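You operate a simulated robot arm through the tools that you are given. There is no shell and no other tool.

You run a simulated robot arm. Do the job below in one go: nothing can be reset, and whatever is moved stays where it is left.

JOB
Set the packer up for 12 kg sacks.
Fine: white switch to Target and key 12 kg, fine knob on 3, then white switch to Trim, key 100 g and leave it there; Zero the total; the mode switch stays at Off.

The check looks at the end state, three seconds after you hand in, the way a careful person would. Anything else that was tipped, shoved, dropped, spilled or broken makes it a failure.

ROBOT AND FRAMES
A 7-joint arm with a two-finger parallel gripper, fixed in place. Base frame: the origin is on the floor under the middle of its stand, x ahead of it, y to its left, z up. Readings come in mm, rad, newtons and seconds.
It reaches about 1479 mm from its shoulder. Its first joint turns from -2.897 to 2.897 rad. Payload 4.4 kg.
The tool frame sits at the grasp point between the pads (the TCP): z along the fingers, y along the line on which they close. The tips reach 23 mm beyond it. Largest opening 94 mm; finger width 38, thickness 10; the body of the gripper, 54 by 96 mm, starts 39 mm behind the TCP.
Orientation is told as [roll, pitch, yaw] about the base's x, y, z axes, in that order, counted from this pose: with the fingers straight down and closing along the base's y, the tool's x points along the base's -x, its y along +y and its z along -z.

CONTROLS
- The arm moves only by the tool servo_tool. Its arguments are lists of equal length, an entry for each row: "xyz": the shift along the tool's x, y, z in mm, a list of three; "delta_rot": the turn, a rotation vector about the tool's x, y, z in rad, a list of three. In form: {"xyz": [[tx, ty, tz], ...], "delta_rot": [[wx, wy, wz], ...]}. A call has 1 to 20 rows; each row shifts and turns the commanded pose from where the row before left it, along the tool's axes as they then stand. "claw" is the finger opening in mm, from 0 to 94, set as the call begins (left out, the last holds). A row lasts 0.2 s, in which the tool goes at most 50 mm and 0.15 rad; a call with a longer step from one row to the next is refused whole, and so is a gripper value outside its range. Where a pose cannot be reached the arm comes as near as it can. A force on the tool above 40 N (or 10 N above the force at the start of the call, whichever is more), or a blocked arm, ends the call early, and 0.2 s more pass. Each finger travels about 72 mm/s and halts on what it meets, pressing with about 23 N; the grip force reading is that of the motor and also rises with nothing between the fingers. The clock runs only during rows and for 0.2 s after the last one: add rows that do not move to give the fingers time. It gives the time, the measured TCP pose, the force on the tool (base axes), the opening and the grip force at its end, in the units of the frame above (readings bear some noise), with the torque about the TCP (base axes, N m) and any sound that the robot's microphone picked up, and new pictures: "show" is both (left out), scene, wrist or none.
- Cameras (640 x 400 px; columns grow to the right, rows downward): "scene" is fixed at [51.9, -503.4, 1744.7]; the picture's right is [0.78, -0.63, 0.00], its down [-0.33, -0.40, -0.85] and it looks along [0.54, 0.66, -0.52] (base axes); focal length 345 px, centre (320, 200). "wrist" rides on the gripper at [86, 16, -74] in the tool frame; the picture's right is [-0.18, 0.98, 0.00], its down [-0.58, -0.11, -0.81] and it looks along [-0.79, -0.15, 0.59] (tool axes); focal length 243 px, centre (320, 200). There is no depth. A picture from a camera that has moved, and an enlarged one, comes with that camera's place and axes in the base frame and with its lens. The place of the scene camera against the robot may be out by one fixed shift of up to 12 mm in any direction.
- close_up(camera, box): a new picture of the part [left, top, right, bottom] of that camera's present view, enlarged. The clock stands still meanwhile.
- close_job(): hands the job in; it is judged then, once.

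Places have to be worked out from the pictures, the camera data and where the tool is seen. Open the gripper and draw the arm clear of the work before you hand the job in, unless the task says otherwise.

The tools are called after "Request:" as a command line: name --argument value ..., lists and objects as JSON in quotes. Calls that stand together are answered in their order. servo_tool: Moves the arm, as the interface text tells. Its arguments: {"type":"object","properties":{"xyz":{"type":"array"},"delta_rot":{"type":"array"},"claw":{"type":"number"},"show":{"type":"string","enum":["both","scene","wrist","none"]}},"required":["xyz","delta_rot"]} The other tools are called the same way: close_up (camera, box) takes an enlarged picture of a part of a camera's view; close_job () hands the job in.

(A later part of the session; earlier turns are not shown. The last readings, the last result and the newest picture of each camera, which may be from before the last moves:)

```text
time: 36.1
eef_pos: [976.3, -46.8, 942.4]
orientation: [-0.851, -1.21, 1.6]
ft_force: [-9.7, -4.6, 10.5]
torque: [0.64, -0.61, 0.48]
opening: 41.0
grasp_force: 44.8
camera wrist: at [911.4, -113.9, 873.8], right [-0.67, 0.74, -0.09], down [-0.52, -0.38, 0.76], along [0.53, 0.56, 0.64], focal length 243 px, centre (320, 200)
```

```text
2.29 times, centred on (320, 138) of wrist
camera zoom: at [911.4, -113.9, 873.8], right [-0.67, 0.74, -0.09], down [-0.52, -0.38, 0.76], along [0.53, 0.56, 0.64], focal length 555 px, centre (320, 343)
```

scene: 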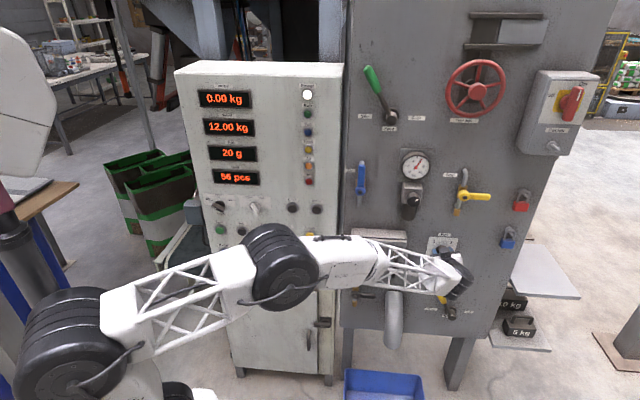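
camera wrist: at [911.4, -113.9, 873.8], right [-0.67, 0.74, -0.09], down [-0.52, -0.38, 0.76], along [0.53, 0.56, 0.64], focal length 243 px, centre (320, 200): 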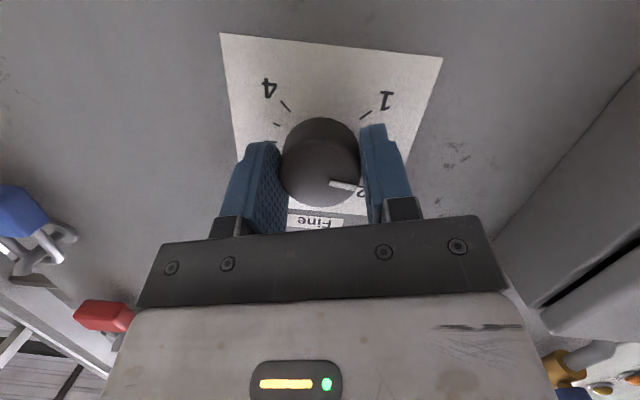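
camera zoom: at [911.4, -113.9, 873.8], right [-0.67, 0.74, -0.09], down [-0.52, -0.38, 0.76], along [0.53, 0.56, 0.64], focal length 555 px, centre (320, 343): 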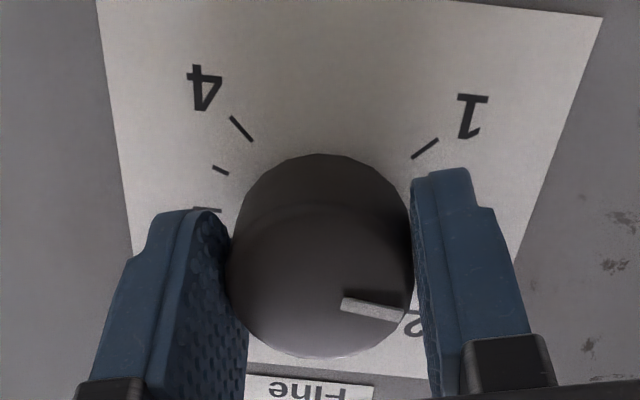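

The knob follows the grip (pointer now near 2); forces are fine at about 15 N. I keep turning clockwise by another 0.84 rad.

Request:
servo_tool --xyz '[[0, 0, 0], [0, 0, 0], [0, 0, 0], [0, 0, 0], [0, 0, 0], [0, 0, 0], [0, 0, 0]]' --delta_rot '[[-0.029, 0, 0.1165], [-0.029, 0, 0.1165], [-0.029, 0, 0.1165], [-0.029, 0, 0.1165], [-0.029, 0, 0.1165], [-0.029, 0, 0.1165], [-0.029, 0, 0.1165]]'

Request:
close_up --camera "wrist" --box '[180, 50, 460, 225]'

Request:
close_up --camera "scene" --box '[410, 225, 490, 275]'

```text
time: 37.3
eef_pos: [977.0, -49.6, 940.8]
orientation: [0.843, -1.211, -0.031]
ft_force: [16.1, -7.0, -6.0]
torque: [-0.1, 0.08, -0.51]
opening: 41.0
grasp_force: 45.2
stopped in row 5: the force on the tool passed its limit at 42 N (the readings are from after the stop); the commanded pose is now the measured one
camera wrist: at [887.0, -89.7, 882.2], right [-0.6, 0.67, 0.43], down [-0.24, -0.67, 0.7], along [0.76, 0.32, 0.57], focal length 243 px, centre (320, 200)
```

scene: 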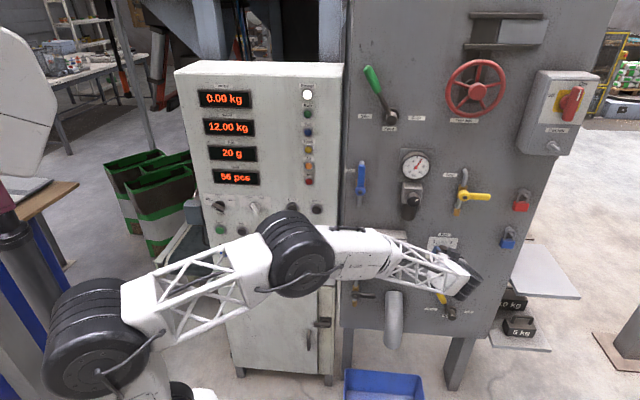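
wrist: 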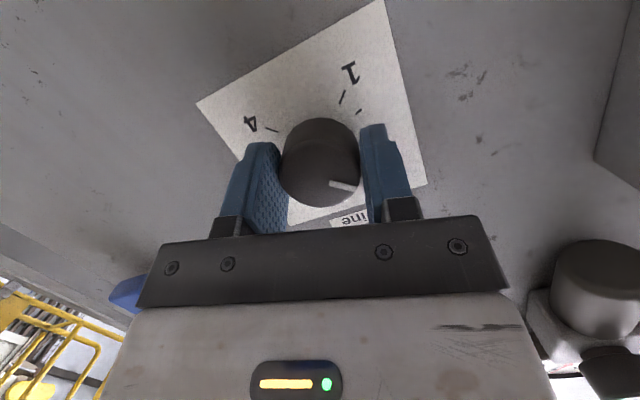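

```text
2.29 times, centred on (320, 138) of wrist
camera zoom: at [887.0, -89.7, 882.2], right [-0.6, 0.67, 0.43], down [-0.24, -0.67, 0.7], along [0.76, 0.32, 0.57], focal length 555 px, centre (320, 343)
```

zoom: 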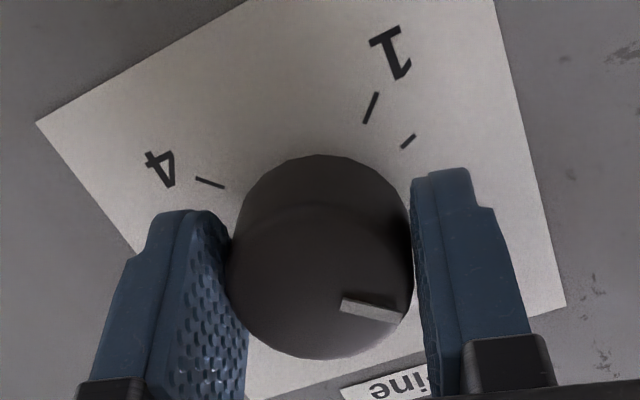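

```text
8.00 times, centred on (450, 250) of scene
camera zoom: at [51.9, -503.4, 1744.7], right [0.78, -0.63, 0.0], down [-0.33, -0.4, -0.85], along [0.54, 0.66, -0.52], focal length 2758 px, centre (-720, -200)
```

zoom: 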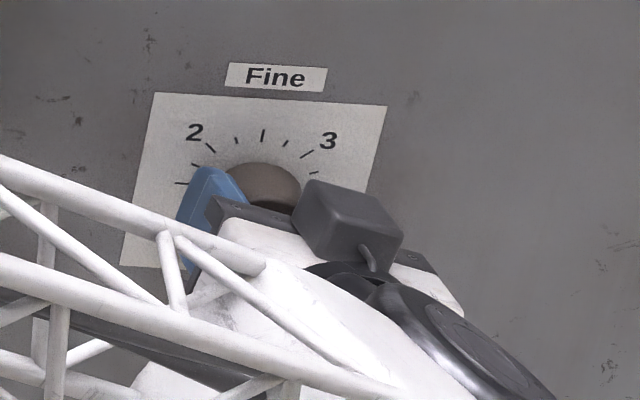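

The force limit stopped the turn about 50° along; the readings imply the true knob axis is about (u≈725.3, z≈938.3). I continue turning clockwise in smaller steps with a slight shift toward tool −y to follow that axis.

Request:
servo_tool --xyz '[[0, -0.8, 0], [0, -0.35, 0], [0, -0.35, 0], [0, -0.35, 0], [0, -0.35, 0]]' --delta_rot '[[0, 0, 0], [-0.0242, 0, 0.097], [-0.0242, 0, 0.097], [-0.0242, 0, 0.097], [-0.0242, 0, 0.097]]'

Request:
close_up --camera "wrist" --box '[180, 50, 460, 225]'

```text
time: 38.5
eef_pos: [978.1, -49.3, 942.0]
orientation: [1.266, -0.88, -0.399]
ft_force: [-20.1, 2.8, 6.6]
torque: [0.19, -0.15, 0.47]
opening: 41.1
grasp_force: 44.9
stopped in row 5: the force on the tool passed its limit at 49 N (the readings are from after the stop); the commanded pose is now the measured one
camera wrist: at [873.7, -76.3, 899.1], right [-0.44, 0.51, 0.74], down [-0.07, -0.84, 0.54], along [0.89, 0.19, 0.41], focal length 243 px, centre (320, 200)
```

scene: 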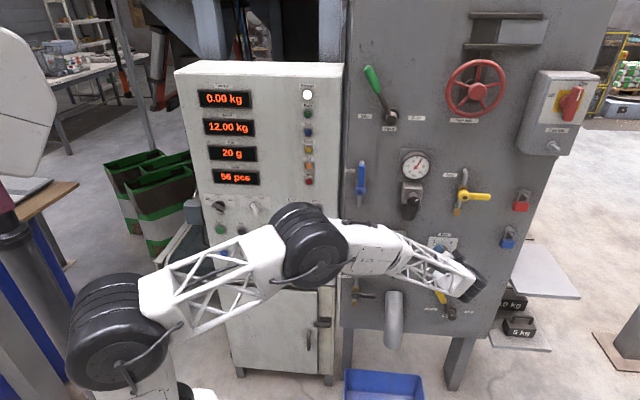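
wrist: 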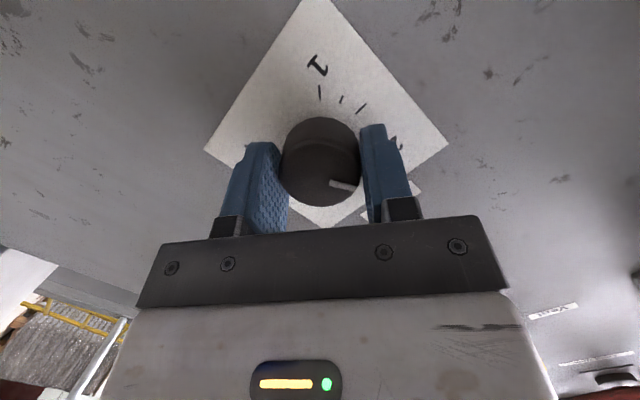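

```text
2.29 times, centred on (320, 138) of wrist
camera zoom: at [873.7, -76.3, 899.1], right [-0.44, 0.51, 0.74], down [-0.07, -0.84, 0.54], along [0.89, 0.19, 0.41], focal length 555 px, centre (320, 343)
```

zoom: 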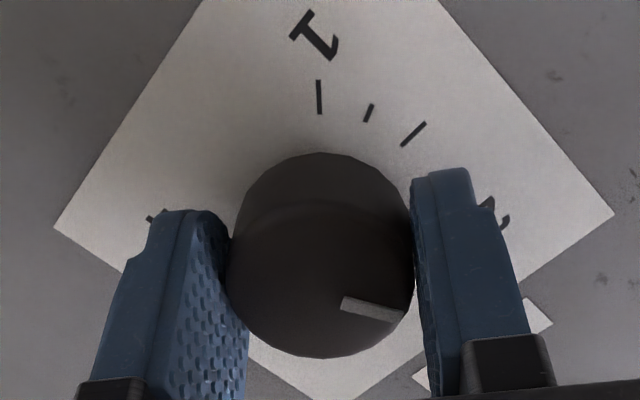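

The knob has turned about 74° in total (pointer near −28°); side loads show the axis at about (724.6, 939). I open the fingers, recentre on that axis, and roll back 73° around the knob without touching it.

Request:
servo_tool --xyz '[[0, 0, 0], [0, 0, 0], [3.5, -0.36, 0.87], [0, 0, 0], [0, 0, 0], [0, 0, 0], [0, 0, 0], [0, 0, 0], [0, 0, 0], [0, 0, 0], [0, 0, 0], [0, 0, 0], [0, 0, 0], [0, 0, 0]]' --delta_rot '[[0, 0, 0], [0, 0, 0], [0, 0, 0], [0.02805, 0, -0.1128], [0.02805, 0, -0.1128], [0.02805, 0, -0.1128], [0.02805, 0, -0.1128], [0.02805, 0, -0.1128], [0.02805, 0, -0.1128], [0.02805, 0, -0.1128], [0.02805, 0, -0.1128], [0.02805, 0, -0.1128], [0.02805, 0, -0.1128], [0.02805, 0, -0.1128]]' --claw 68

Request:
close_up --camera "wrist" --box '[180, 50, 460, 225]'

Request:
close_up --camera "scene" --box '[410, 225, 490, 275]'

```text
time: 41.5
eef_pos: [975.4, -48.7, 936.7]
orientation: [-1.251, -0.906, 1.953]
ft_force: [-0.1, -0.3, -0.5]
torque: [-0.02, 0.01, 0.03]
opening: 68.1
grasp_force: 0.1
camera wrist: at [928.2, -131.1, 875.3], right [-0.6, 0.67, -0.43], down [-0.71, -0.2, 0.68], along [0.37, 0.71, 0.59], focal length 243 px, centre (320, 200)
```

scene: 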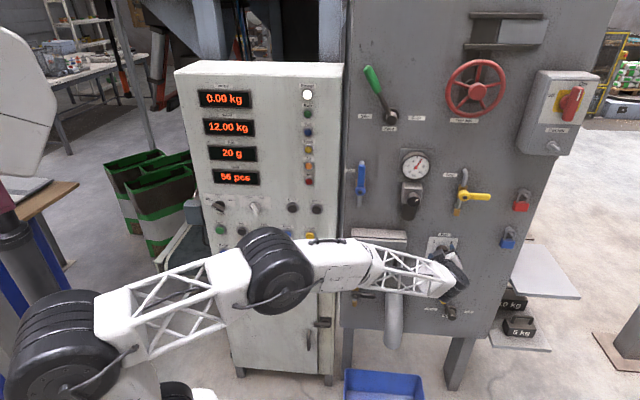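
wrist: 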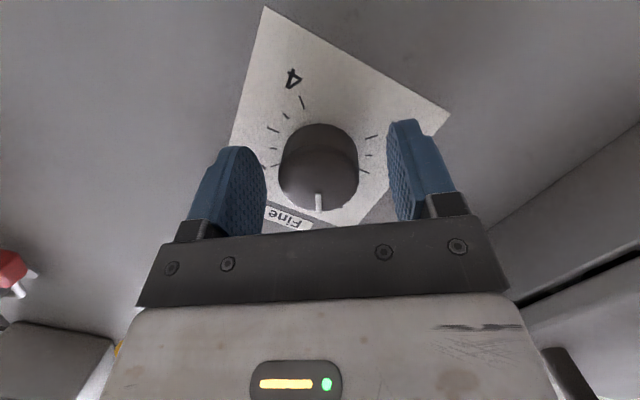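

```text
2.29 times, centred on (320, 138) of wrist
camera zoom: at [928.2, -131.1, 875.3], right [-0.6, 0.67, -0.43], down [-0.71, -0.2, 0.68], along [0.37, 0.71, 0.59], focal length 555 px, centre (320, 343)
```

zoom: 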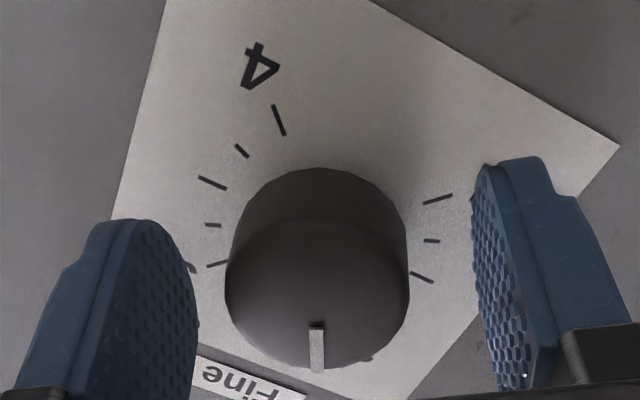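

```text
8.00 times, centred on (450, 250) of scene
camera zoom: at [51.9, -503.4, 1744.7], right [0.78, -0.63, 0.0], down [-0.33, -0.4, -0.85], along [0.54, 0.66, -0.52], focal length 2758 px, centre (-720, -200)
```

zoom: 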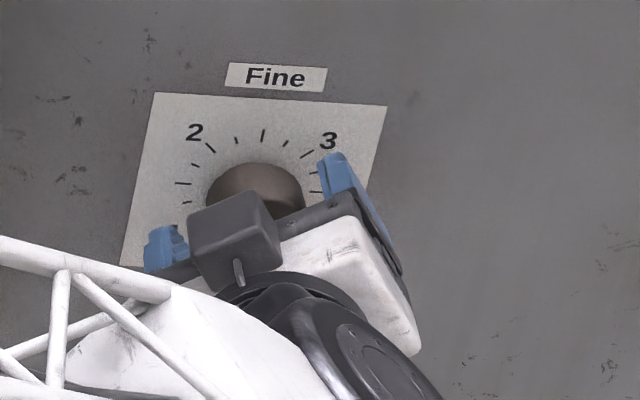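

The fingers rolled back freely and the knob stayed (pointer about −28°). I fine-centre and close on the knob again.

Request:
servo_tool --xyz '[[-0.8, -0.5, 0], [0, 0, 0], [0, 0, 0], [0, 0, 0]]' --delta_rot '[[0, 0, 0], [0, 0, 0], [0, 0, 0], [0, 0, 0]]' --claw 25 --show "wrist"

```text
time: 42.5
eef_pos: [978.0, -49.4, 938.8]
orientation: [-1.248, -0.906, 1.952]
ft_force: [11.9, -10.1, 2.5]
torque: [-0.12, 0.15, -0.72]
opening: 41.0
grasp_force: 45.2
camera wrist: at [928.7, -131.2, 876.5], right [-0.6, 0.67, -0.43], down [-0.71, -0.2, 0.68], along [0.37, 0.71, 0.6], focal length 243 px, centre (320, 200)
```

wrist: 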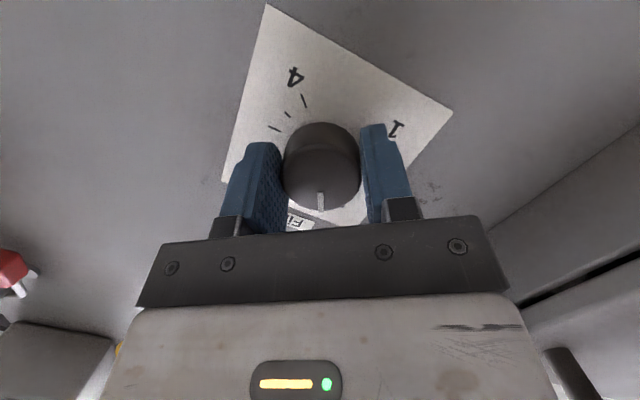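

Gripped, but with a 15 N side load: combining the constraints the axis is at about (725.5, 940.3). I relieve it with a 2 mm shift along tool −y and turn clockwise 0.6 rad, with a small compensating shift per row.

Request:
servo_tool --xyz '[[0, -1.0, 0], [0, -1.0, 0], [0, 0.2, 0], [0, 0.2, 0], [0, 0.2, 0], [0, 0.2, 0], [0, 0.2, 0]]' --delta_rot '[[0, 0, 0], [0, 0, 0], [-0.029, 0, 0.1165], [-0.029, 0, 0.1165], [-0.029, 0, 0.1165], [-0.029, 0, 0.1165], [-0.029, 0, 0.1165]]' --show "wrist"

```text
time: 44.1
eef_pos: [976.9, -47.9, 938.1]
orientation: [-0.089, -1.326, 0.869]
ft_force: [-5.3, -7.7, -3.2]
torque: [-0.24, 0.28, 0.09]
opening: 41.4
grasp_force: 45.3
camera wrist: at [900.1, -102.3, 873.0], right [-0.66, 0.73, 0.16], down [-0.39, -0.52, 0.76], along [0.64, 0.44, 0.63], focal length 243 px, centre (320, 200)
```

wrist: 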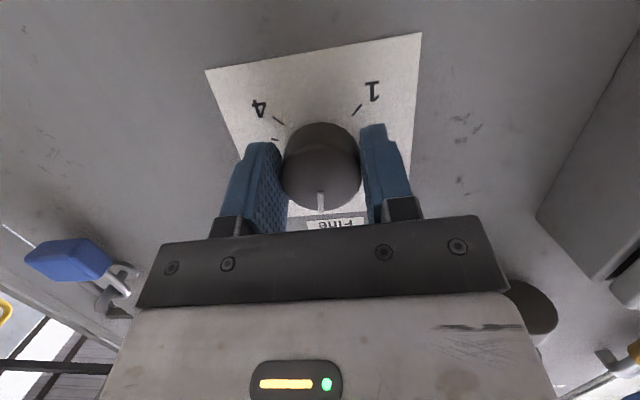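

The turn went smoothly with little force; the pointer is now just past the top (about +6°). I continue 0.6 rad clockwise.

Request:
servo_tool --xyz '[[0, 0.2, 0], [0, 0.2, 0], [0, 0.2, 0], [0, 0.2, 0], [0, 0.2, 0]]' --delta_rot '[[-0.029, 0, 0.1165], [-0.029, 0, 0.1165], [-0.029, 0, 0.1165], [-0.029, 0, 0.1165], [-0.029, 0, 0.1165]]'

Request:
close_up --camera "wrist" --box '[180, 50, 460, 225]'

Request:
close_up --camera "scene" --box '[410, 225, 490, 275]'

```text
time: 45.3
eef_pos: [976.6, -47.9, 939.8]
orientation: [1.216, -0.95, -0.361]
ft_force: [-2.6, -7.3, -9.9]
torque: [-0.24, 0.25, -0.5]
opening: 41.2
grasp_force: 44.8
camera wrist: at [875.2, -77.3, 893.2], right [-0.48, 0.55, 0.69], down [-0.1, -0.81, 0.58], along [0.87, 0.21, 0.44], focal length 243 px, centre (320, 200)
```

scene: 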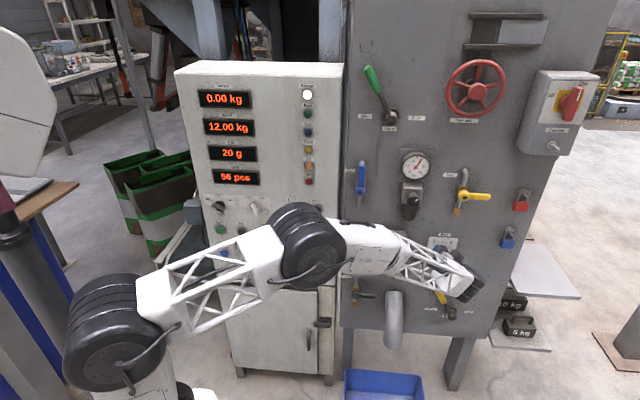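
wrist: 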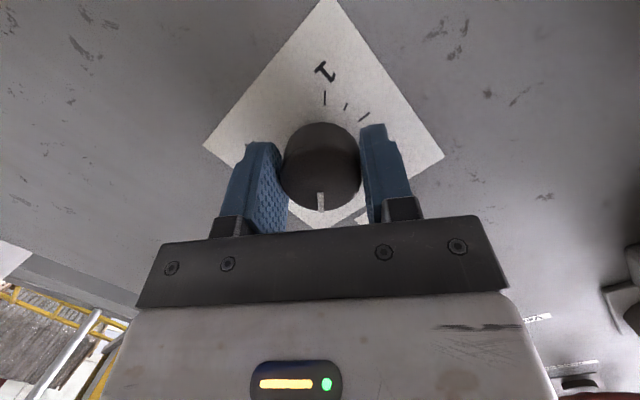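

```text
2.29 times, centred on (320, 138) of wrist
camera zoom: at [875.2, -77.3, 893.2], right [-0.48, 0.55, 0.69], down [-0.1, -0.81, 0.58], along [0.87, 0.21, 0.44], focal length 555 px, centre (320, 343)
```

zoom: 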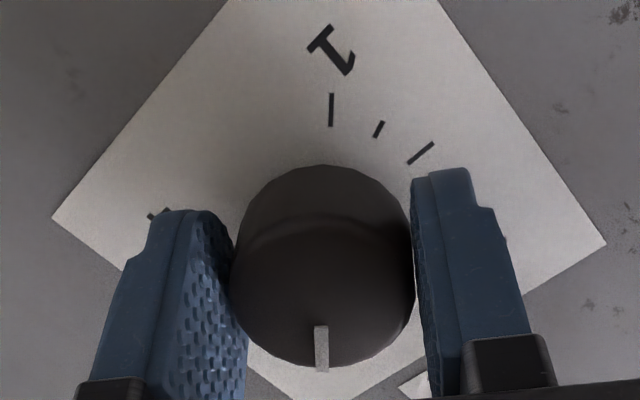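

```text
8.00 times, centred on (450, 250) of scene
camera zoom: at [51.9, -503.4, 1744.7], right [0.78, -0.63, 0.0], down [-0.33, -0.4, -0.85], along [0.54, 0.66, -0.52], focal length 2758 px, centre (-720, -200)
```

zoom: 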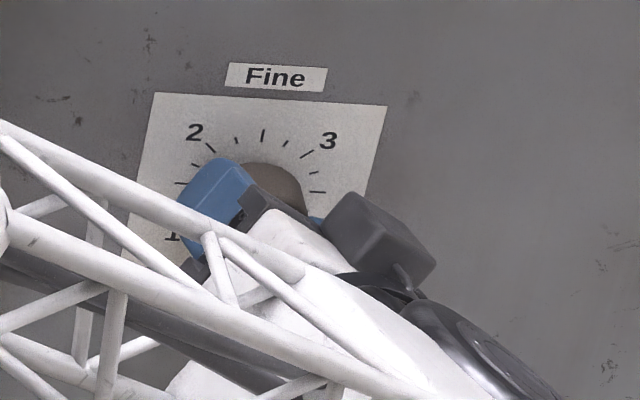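

By projection the pointer is at about +42°, and the "1" tick checks out at −136° (nominal −135°), so 3 (at +45°) is about 2.5–3° further. I turn 0.05 rad more.

Request:
servo_tool --xyz '[[0, 0.05, 0], [0, 0.05, 0], [0, 0, 0]]' --delta_rot '[[-0.0065, 0, 0.026], [-0.0065, 0, 0.026], [0, 0, 0]]' --show "wrist"

Request:
close_up --camera "wrist" --box '[180, 50, 460, 225]'

```text
time: 46.1
eef_pos: [975.6, -47.6, 939.4]
orientation: [1.253, -0.903, -0.389]
ft_force: [13.1, -5.8, -15.5]
torque: [-0.25, 0.25, -0.36]
opening: 41.2
grasp_force: 45.2
camera wrist: at [873.5, -75.5, 895.8], right [-0.45, 0.52, 0.72], down [-0.08, -0.83, 0.55], along [0.89, 0.19, 0.42], focal length 243 px, centre (320, 200)
```

wrist: 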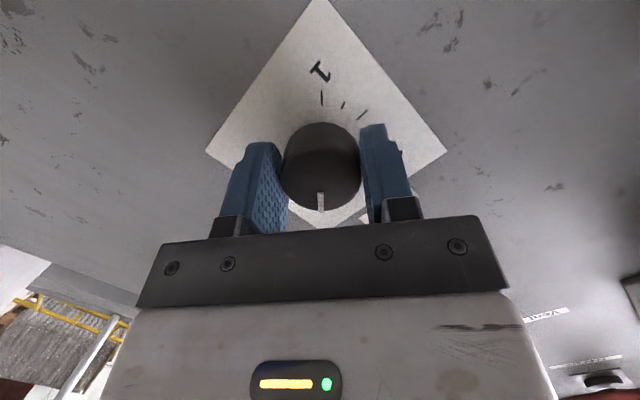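

```text
2.29 times, centred on (320, 138) of wrist
camera zoom: at [873.5, -75.5, 895.8], right [-0.45, 0.52, 0.72], down [-0.08, -0.83, 0.55], along [0.89, 0.19, 0.42], focal length 555 px, centre (320, 343)
```

zoom: 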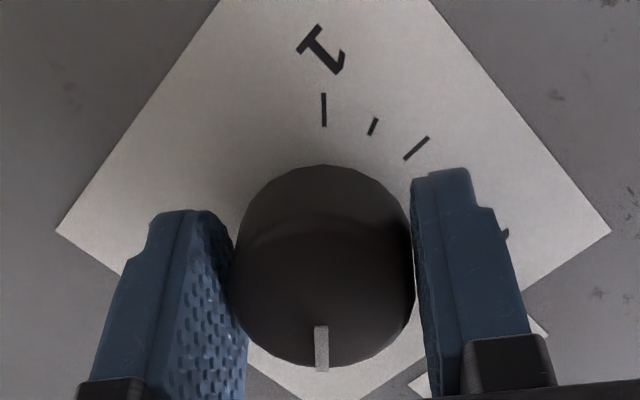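

The roll is now 35.9°, so the pointer should stand at about +45°. I open the fingers and back straight out along the panel normal to check the dial.

Request:
servo_tool --xyz '[[0, 0, 0], [0, 0, 0], [2.4, 0, -9.7], [3.6, 0, -14.6], [4.8, 0, -19.4], [4.8, 0, -19.4], [4.8, 0, -19.4]]' --delta_rot '[[0, 0, 0], [0, 0, 0], [0, 0, 0], [0, 0, 0], [0, 0, 0], [0, 0, 0], [0, 0, 0]]' --claw 68

Request:
close_up --camera "wrist" --box '[220, 0, 420, 125]'

Request:
close_up --camera "scene" --box '[410, 225, 490, 275]'

```text
time: 47.7
eef_pos: [914.1, -107.7, 939.6]
orientation: [1.251, -0.902, -0.387]
ft_force: [0.3, -0.1, -0.3]
torque: [-0.03, -0.01, -0.01]
opening: 67.9
grasp_force: 0.1
camera wrist: at [811.6, -135.2, 896.1], right [-0.45, 0.52, 0.72], down [-0.08, -0.83, 0.55], along [0.89, 0.19, 0.42], focal length 243 px, centre (320, 200)
```

scene: 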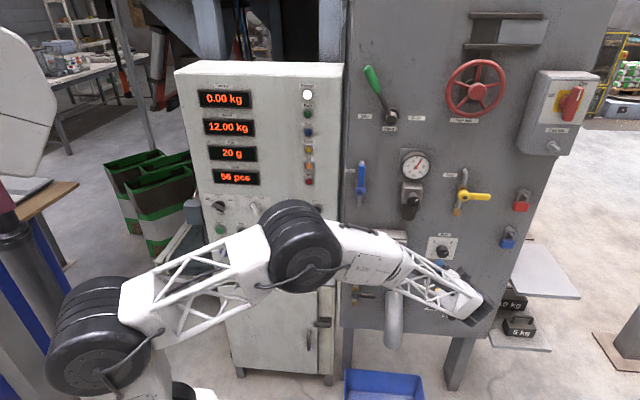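
wrist: 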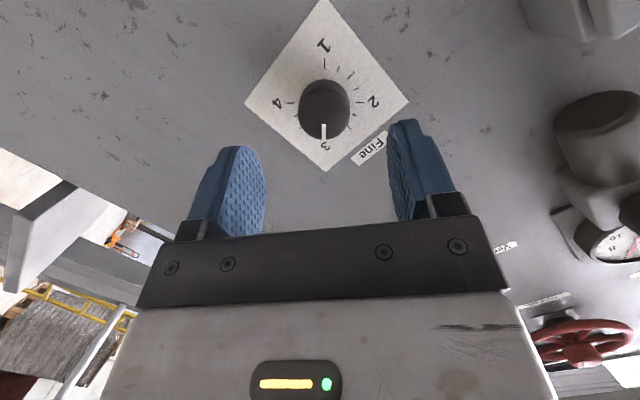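

```text
3.20 times, centred on (320, 62) of wrist
camera zoom: at [811.6, -135.2, 896.1], right [-0.45, 0.52, 0.72], down [-0.08, -0.83, 0.55], along [0.89, 0.19, 0.42], focal length 776 px, centre (320, 640)
```

zoom: 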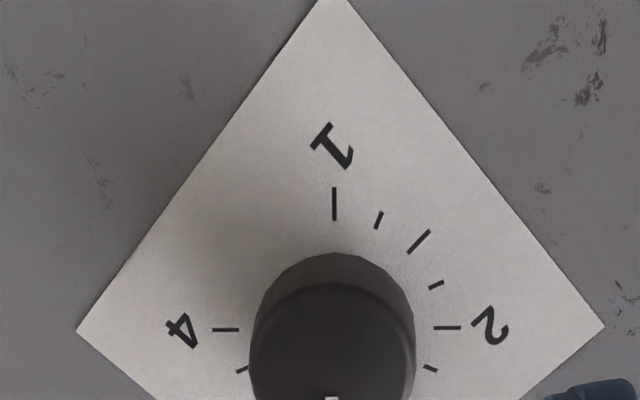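

```text
8.00 times, centred on (450, 250) of scene
camera zoom: at [51.9, -503.4, 1744.7], right [0.78, -0.63, 0.0], down [-0.33, -0.4, -0.85], along [0.54, 0.66, -0.52], focal length 2758 px, centre (-720, -200)
```

zoom: 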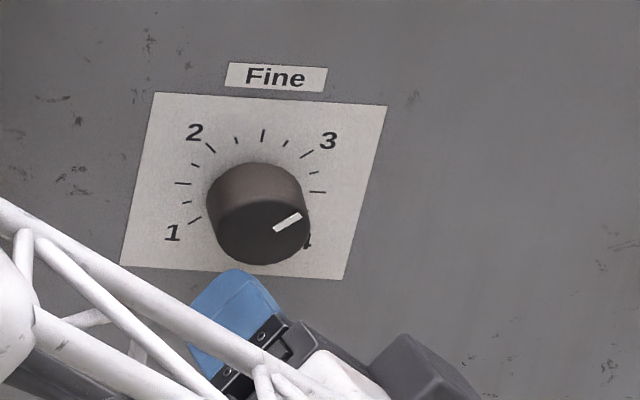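

The pointer appears to be on 3. I zoom in on the dial in the wrist view for a closer check.

Request:
close_up --camera "wrist" --box '[240, 50, 416, 160]'

Request:
close_up --camera "scene" --box '[425, 235, 457, 255]'

```text
3.64 times, centred on (328, 105) of wrist
camera zoom: at [811.6, -135.2, 896.1], right [-0.45, 0.52, 0.72], down [-0.08, -0.83, 0.55], along [0.89, 0.19, 0.42], focal length 882 px, centre (291, 546)
```

zoom: 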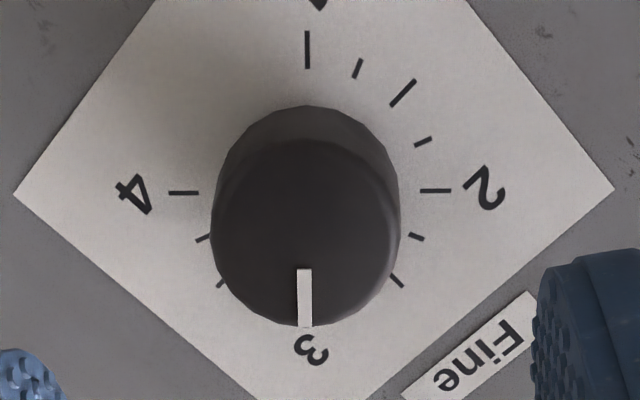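

```text
16.00 times, centred on (441, 245) of scene
camera zoom: at [51.9, -503.4, 1744.7], right [0.78, -0.63, 0.0], down [-0.33, -0.4, -0.85], along [0.54, 0.66, -0.52], focal length 5516 px, centre (-1616, -520)
```

zoom: 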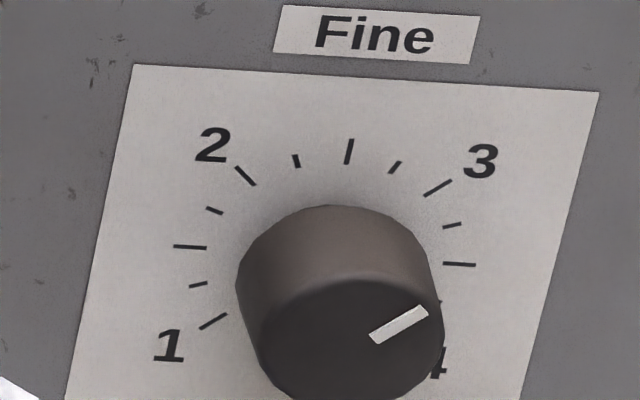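

The Fine pointer stands on 3 (parallel to the 1–3 line within about 2°). I close the fingers, roll back to upright and retrace the safe path up and left in front of the panel.

Request:
servo_tool --xyz '[[0, 0, 0], [0, 0, 0], [0, 0, 0], [0, 0, 0], [0, 0, 0], [-19.4, 0, -4.8], [-19.4, 0, -4.8], [-19.4, 0, -4.8], [-19.4, 0, -4.8], [-8, 37.7, -2], [-8, 37.7, -2], [-8, 37.7, -2], [-8, 37.7, -2], [-8, 37.7, -2], [-8, 37.7, -2], [-8, 37.7, -2]]' --delta_rot '[[0.0303, 0, -0.1217], [0.0303, 0, -0.1217], [0.0303, 0, -0.1217], [0.0303, 0, -0.1217], [0.0303, 0, -0.1217], [0, 0, 0], [0, 0, 0], [0, 0, 0], [0, 0, 0], [0, 0, 0], [0, 0, 0], [0, 0, 0], [0, 0, 0], [0, 0, 0], [0, 0, 0], [0, 0, 0]]' --claw 0

```text
time: 51.1
eef_pos: [730.4, 80.9, 1077.6]
orientation: [0.011, -1.326, 0.772]
ft_force: [0.8, 0.0, 0.7]
torque: [0.0, 0.03, -0.03]
opening: 0.0
grasp_force: 23.6
camera wrist: at [652.8, 27.9, 1011.9], right [-0.66, 0.73, 0.18], down [-0.38, -0.53, 0.76], along [0.65, 0.43, 0.63], focal length 243 px, centre (320, 200)
```

scene: 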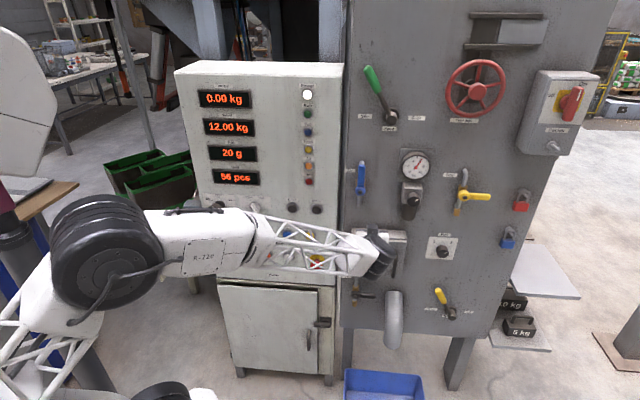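
wrist: 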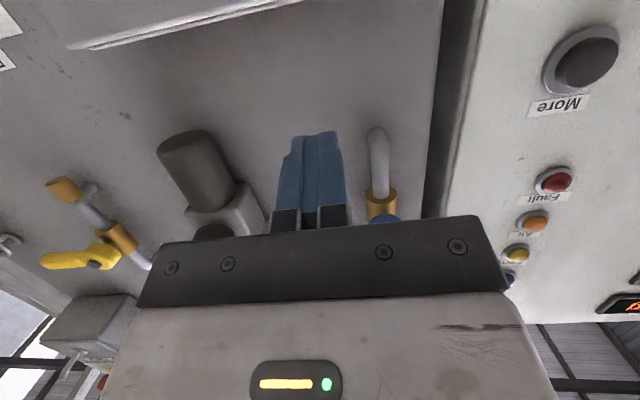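

All clear. I carry on left to just left of the white switch's upper end (u≈19, z≈1112), staying at w≈600.

Request:
servo_tool --xyz '[[-3.6, 40, 1.55], [-3.6, 40, 1.55], [-3.6, 40, 1.55], [-3.6, 40, 1.55], [-3.6, 40, 1.55], [-3.6, 40, 1.55], [-3.6, 40, 1.55], [-3.6, 40, 1.55], [-3.6, 40, 1.55], [-3.6, 40, 1.55], [-3.6, 40, 1.55]]' --delta_rot '[[0, 0, 0], [0, 0, 0], [0, 0, 0], [0, 0, 0], [0, 0, 0], [0, 0, 0], [0, 0, 0], [0, 0, 0], [0, 0, 0], [0, 0, 0], [0, 0, 0]]'

Request:
close_up --camera "wrist" --box '[180, 0, 420, 150]'

```text
time: 53.5
eef_pos: [439.7, 412.8, 1113.0]
orientation: [-0.123, -1.322, 0.916]
ft_force: [0.4, 1.1, 0.8]
torque: [0.03, 0.08, -0.05]
opening: 0.0
grasp_force: 22.8
camera wrist: at [364.4, 356.7, 1047.1], right [-0.68, 0.72, 0.15], down [-0.38, -0.52, 0.76], along [0.63, 0.46, 0.63], focal length 243 px, centre (320, 200)
```

scene: 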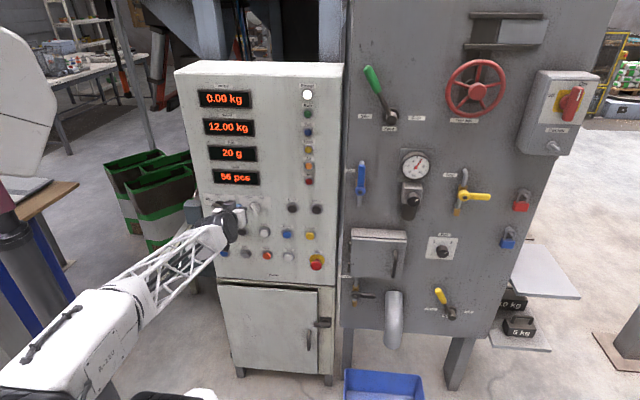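
wrist: 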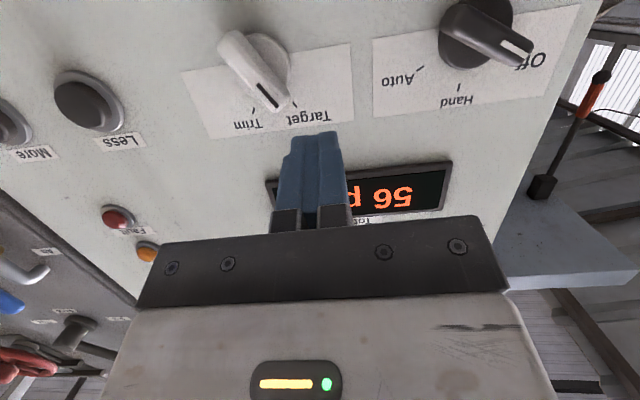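

```text
2.67 times, centred on (300, 75) of wrist
camera zoom: at [364.4, 356.7, 1047.1], right [-0.68, 0.72, 0.15], down [-0.38, -0.52, 0.76], along [0.63, 0.46, 0.63], focal length 647 px, centre (373, 533)
```

zoom: 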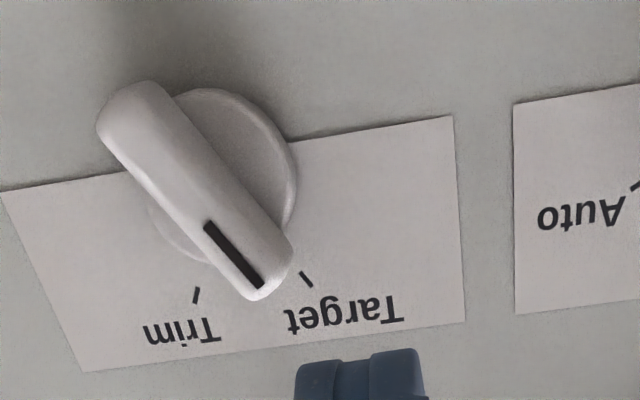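

I'm left of the lever's pointed end (tool at u=19, finger edge at 29, lever edge at ≈37). I go forward 53 mm level with the lever, then push it right toward Trim by 23 mm.

Request:
servo_tool --xyz '[[-2.56, 0, 10.3], [-2.56, 0, 10.3], [-2.56, 0, 10.3], [-2.56, 0, 10.3], [-2.56, 0, 10.3], [0, -4, 0], [0, -4, 0], [0, -4, 0], [0, -4, 0], [0, -4, 0], [0, -3, 0]]' --delta_rot '[[0, 0, 0], [0, 0, 0], [0, 0, 0], [0, 0, 0], [0, 0, 0], [0, 0, 0], [0, 0, 0], [0, 0, 0], [0, 0, 0], [0, 0, 0], [0, 0, 0]]'

Request:
close_up --camera "wrist" --box '[200, 20, 440, 170]'

```text
time: 55.9
eef_pos: [493.1, 431.5, 1114.4]
orientation: [0.012, -1.327, 0.77]
ft_force: [-0.4, 0.4, 1.9]
torque: [0.04, -0.05, 0.04]
opening: 0.0
grasp_force: 23.0
camera wrist: at [414.7, 378.6, 1048.8], right [-0.66, 0.73, 0.18], down [-0.38, -0.53, 0.76], along [0.65, 0.43, 0.63], focal length 243 px, centre (320, 200)
```

scene: 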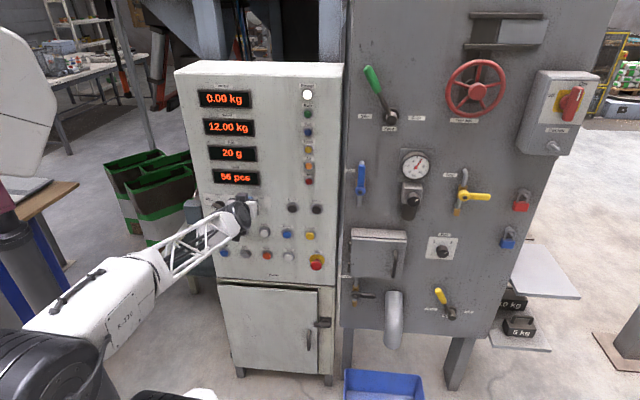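
wrist: 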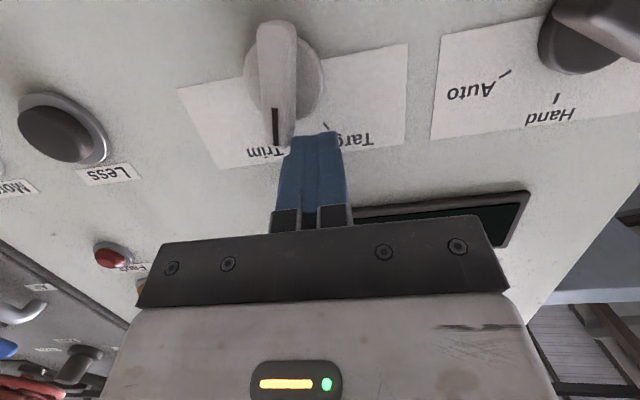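

```text
2.67 times, centred on (320, 95) of wrist
camera zoom: at [414.7, 378.6, 1048.8], right [-0.66, 0.73, 0.18], down [-0.38, -0.53, 0.76], along [0.65, 0.43, 0.63], focal length 647 px, centre (320, 480)
```

zoom: 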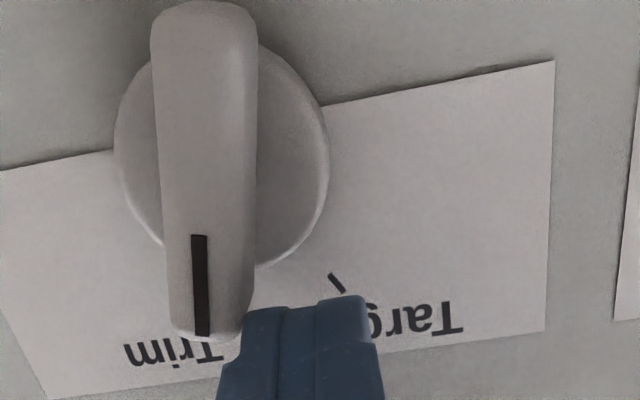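

The lever is at about +16° now, short of the Trim mark (≈+27°), with no load. I push another 6 mm right.

Request:
servo_tool --xyz '[[0, -2, 0], [0, -2, 0], [0, -2, 0], [0, 0, 0]]' --delta_rot '[[0, 0, 0], [0, 0, 0], [0, 0, 0], [0, 0, 0]]'

Request:
close_up --camera "wrist" --box '[200, 20, 440, 170]'

```text
time: 56.9
eef_pos: [496.4, 426.9, 1113.9]
orientation: [0.011, -1.327, 0.772]
ft_force: [-27.7, 24.0, -1.2]
torque: [0.55, 0.64, 0.59]
opening: 0.0
grasp_force: 23.0
camera wrist: at [418.3, 375.1, 1048.7], right [-0.66, 0.73, 0.18], down [-0.38, -0.53, 0.76], along [0.65, 0.43, 0.63], focal length 243 px, centre (320, 200)
```

scene: 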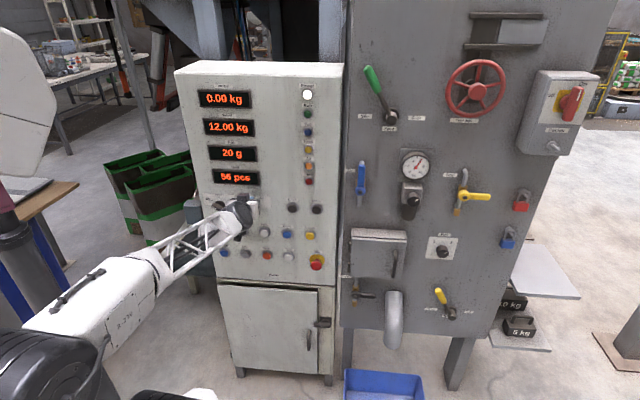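
wrist: 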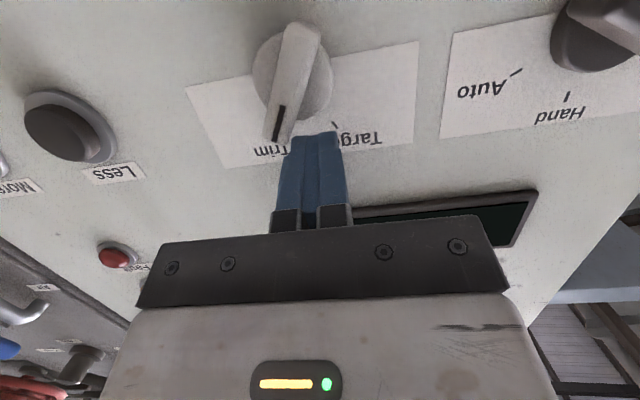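

```text
2.67 times, centred on (320, 95) of wrist
camera zoom: at [418.3, 375.1, 1048.7], right [-0.66, 0.73, 0.18], down [-0.38, -0.53, 0.76], along [0.65, 0.43, 0.63], focal length 647 px, centre (320, 480)
```

zoom: 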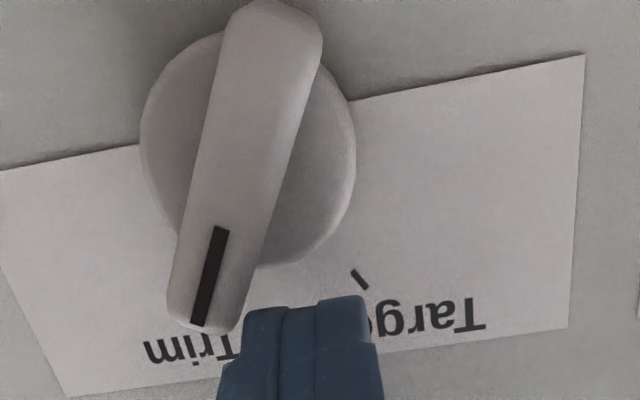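

The lever is now at about +28° and firm against its stop (37 N), matching the Trim position. I ease off left, back out, and check.

Request:
servo_tool --xyz '[[0, 4, 0], [0, 5, -3], [2, 0, -10], [4, 0, -15], [4, 0, -15], [3, 0, -12]]' --delta_rot '[[0, 0, 0], [0, 0, 0], [0, 0, 0], [0, 0, 0], [0, 0, 0], [0, 0, 0]]'

Request:
close_up --camera "wrist" --box '[180, 0, 420, 150]'

```text
time: 58.3
eef_pos: [451.6, 394.0, 1115.3]
orientation: [0.013, -1.33, 0.769]
ft_force: [0.2, -0.8, -0.2]
torque: [-0.02, 0.02, 0.01]
opening: 0.1
grasp_force: 23.0
camera wrist: at [373.3, 340.5, 1048.3], right [-0.66, 0.73, 0.18], down [-0.38, -0.53, 0.76], along [0.65, 0.43, 0.63], focal length 243 px, centre (320, 200)
```

scene: 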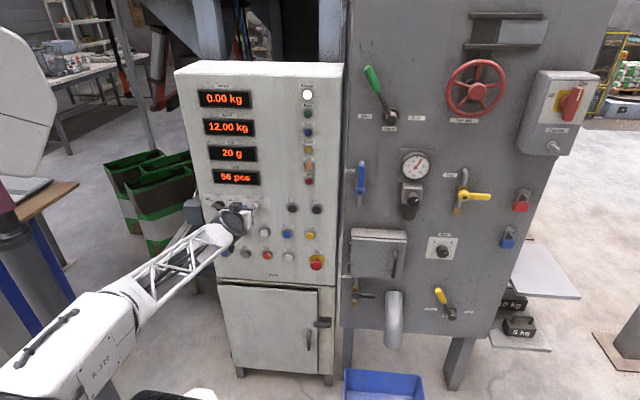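
wrist: 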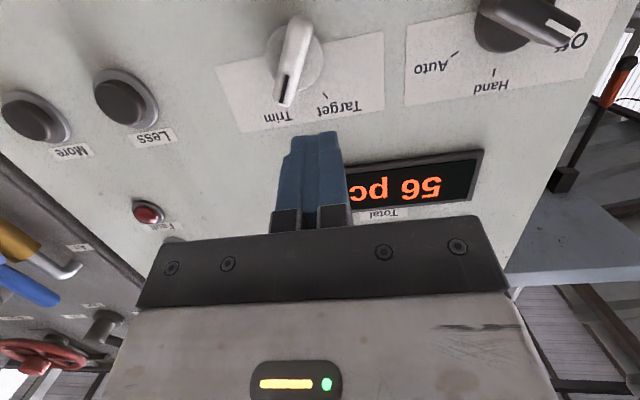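

```text
2.67 times, centred on (300, 75) of wrist
camera zoom: at [373.3, 340.5, 1048.3], right [-0.66, 0.73, 0.18], down [-0.38, -0.53, 0.76], along [0.65, 0.43, 0.63], focal length 647 px, centre (373, 533)
```

zoom: 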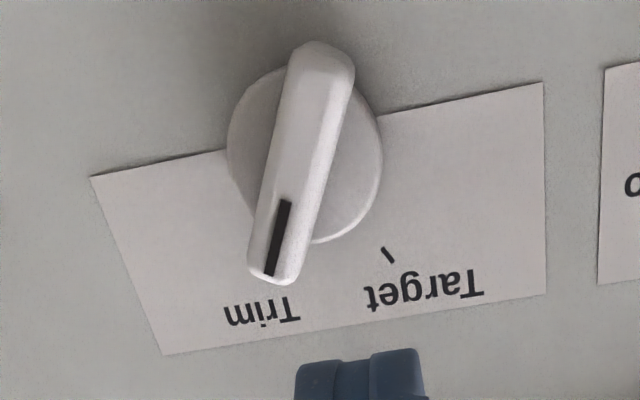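

The white switch is on Trim. Now I move to hover in front of the More button (u≈271.5, z≈1077).

Request:
servo_tool --xyz '[[4.34, -33, 4.3], [4.34, -33, 4.3], [4.34, -33, 4.3], [4.34, -33, 4.3], [4.34, -33, 4.3], [4.34, -33, 4.3], [4.34, -32.8, 4.4]]' --delta_rot '[[0, 0, 0], [0, 0, 0], [0, 0, 0], [0, 0, 0], [0, 0, 0], [0, 0, 0], [0, 0, 0]]'

Request:
close_up --camera "wrist" --box '[200, 20, 440, 170]'

Request:
close_up --camera "scene" --box '[220, 180, 320, 242]'

```text
time: 59.9
eef_pos: [628.5, 246.1, 1075.5]
orientation: [0.009, -1.328, 0.772]
ft_force: [0.4, 0.3, 0.3]
torque: [-0.04, -0.04, -0.01]
opening: 0.1
grasp_force: 22.7
camera wrist: at [550.9, 193.4, 1010.3], right [-0.66, 0.73, 0.18], down [-0.38, -0.53, 0.76], along [0.65, 0.43, 0.63], focal length 243 px, centre (320, 200)
```

scene: 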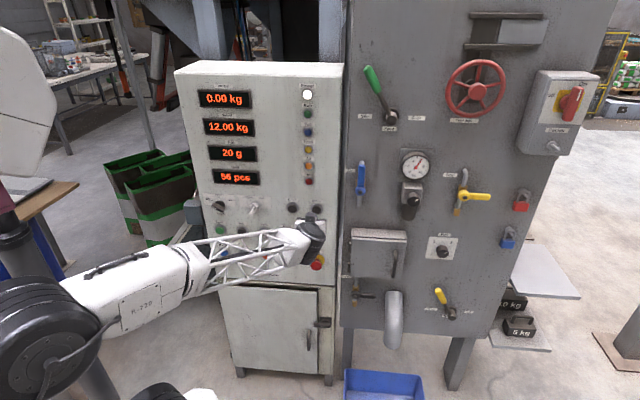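
wrist: 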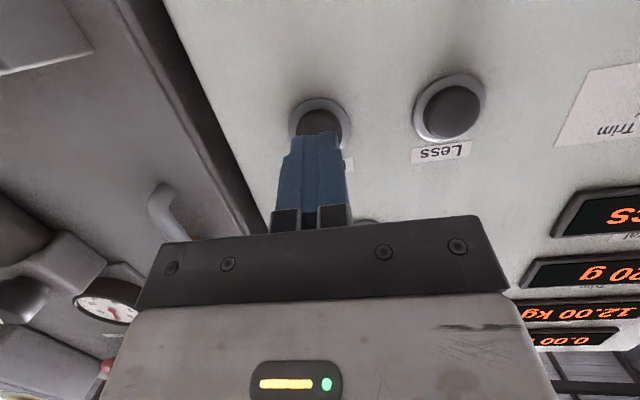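

```text
2.67 times, centred on (320, 95) of wrist
camera zoom: at [550.9, 193.4, 1010.3], right [-0.66, 0.73, 0.18], down [-0.38, -0.53, 0.76], along [0.65, 0.43, 0.63], focal length 647 px, centre (320, 480)
```

zoom: 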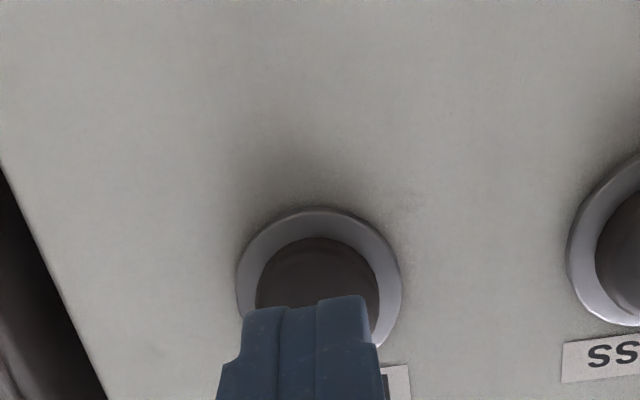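

```text
6.40 times, centred on (270, 211) of scene
camera zoom: at [51.9, -503.4, 1744.7], right [0.78, -0.63, 0.0], down [-0.33, -0.4, -0.85], along [0.54, 0.66, -0.52], focal length 2206 px, centre (640, 130)
```

zoom: 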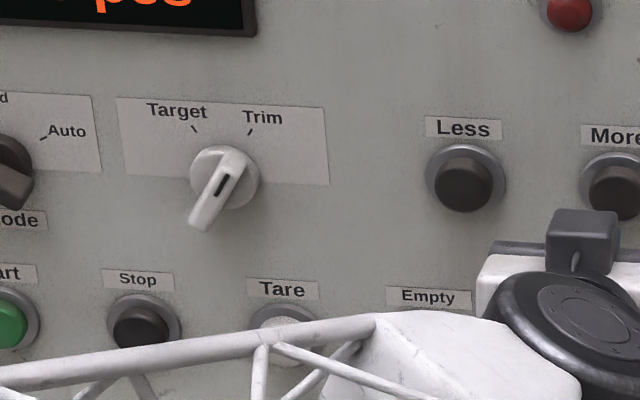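

The finger is lined up with More within about 1 mm. I advance to just before the cap and give one press of the same stroke, then read the Trim display.

Request:
servo_tool --xyz '[[-3.4, 0, 10.1], [-3.4, 0, 10.1], [-3.4, 0, 10.1], [-0.7, 0, 2.9], [-0.7, 0, 2.9], [-0.7, 0, 2.9], [-0.7, 0, 2.9], [1.4, 0, -5.8], [1.4, 0, -5.8]]' --delta_rot '[[0, 0, 0], [0, 0, 0], [0, 0, 0], [0, 0, 0], [0, 0, 0], [0, 0, 0], [0, 0, 0], [0, 0, 0], [0, 0, 0]]'

Request:
close_up --camera "scene" --box '[190, 80, 270, 200]'

```text
time: 61.5
eef_pos: [659.9, 275.1, 1078.6]
orientation: [0.015, -1.327, 0.768]
ft_force: [-32.2, -24.5, 4.3]
torque: [0.35, -0.49, 0.14]
opening: 0.3
grasp_force: 22.8
heard: click
stopped in row 8: the force on the tool passed its limit at 42 N (the readings are from after the stop); the commanded pose is now the measured one
camera wrist: at [581.6, 222.8, 1013.8], right [-0.66, 0.73, 0.18], down [-0.38, -0.53, 0.76], along [0.65, 0.43, 0.63], focal length 243 px, centre (320, 200)
```

scene: 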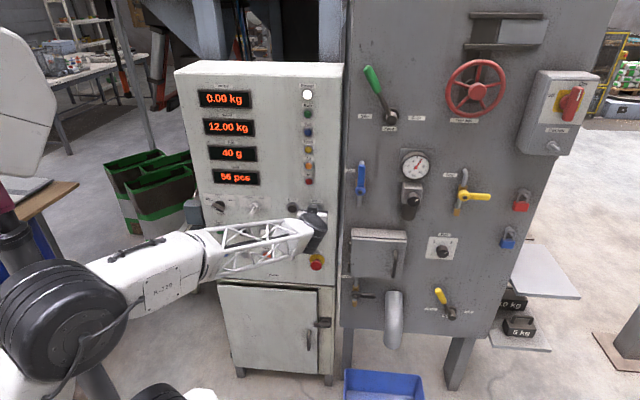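
wrist: 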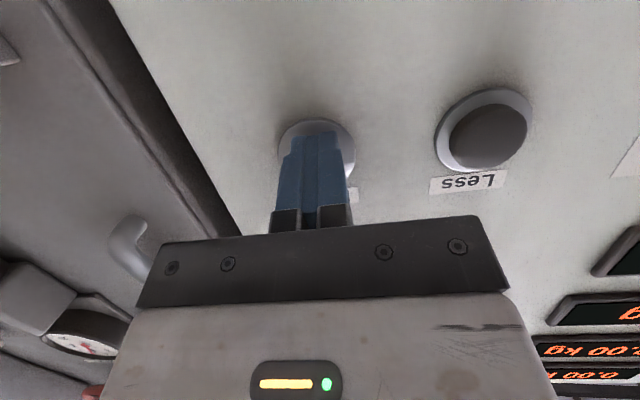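

```text
3.33 times, centred on (230, 140) of scene
camera zoom: at [51.9, -503.4, 1744.7], right [0.78, -0.63, 0.0], down [-0.33, -0.4, -0.85], along [0.54, 0.66, -0.52], focal length 1149 px, centre (620, 400)
```

zoom: 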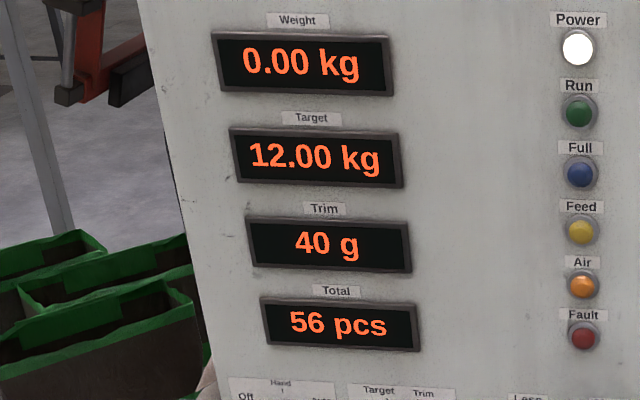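

One press moved Trim from 20 to 40 g; the stroke bottomed out (42 N). I back off 12 mm now and will use a shorter stroke.

Request:
servo_tool --xyz '[[1.4, 0, -5.8], [1.4, 0, -5.8]]' --delta_rot '[[0, 0, 0], [0, 0, 0]]'

Request:
close_up --camera "scene" --box '[190, 80, 270, 200]'

```text
time: 62.1
eef_pos: [652.5, 268.6, 1079.7]
orientation: [0.011, -1.325, 0.772]
ft_force: [-0.4, -0.4, -0.8]
torque: [0.02, -0.04, 0.01]
opening: 0.0
grasp_force: 22.8
camera wrist: at [573.9, 215.3, 1013.8], right [-0.66, 0.73, 0.18], down [-0.38, -0.53, 0.76], along [0.65, 0.43, 0.63], focal length 243 px, centre (320, 200)
```

scene: 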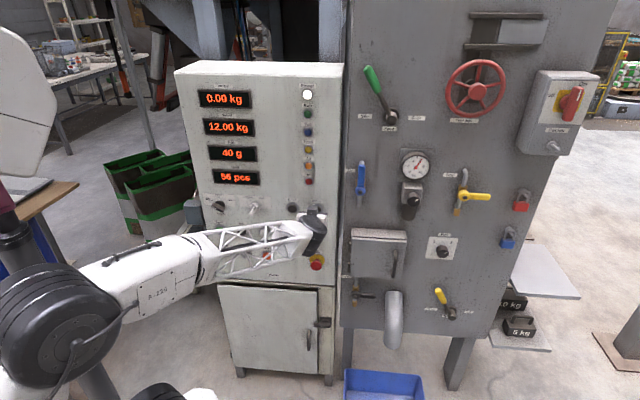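
wrist: 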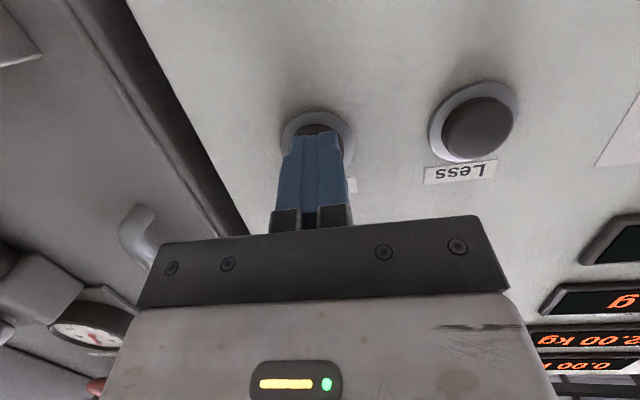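

```text
3.33 times, centred on (230, 140) of scene
camera zoom: at [51.9, -503.4, 1744.7], right [0.78, -0.63, 0.0], down [-0.33, -0.4, -0.85], along [0.54, 0.66, -0.52], focal length 1149 px, centre (620, 400)
```

zoom: 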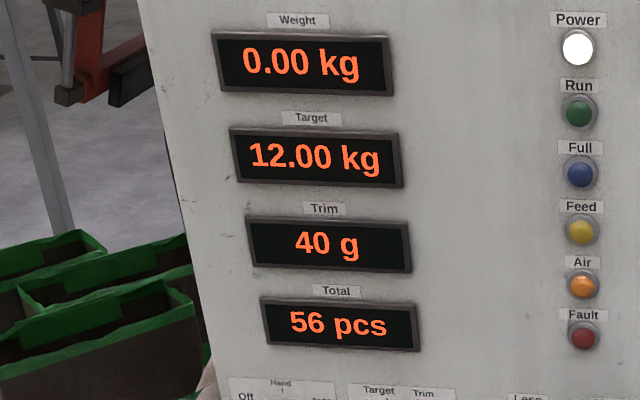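

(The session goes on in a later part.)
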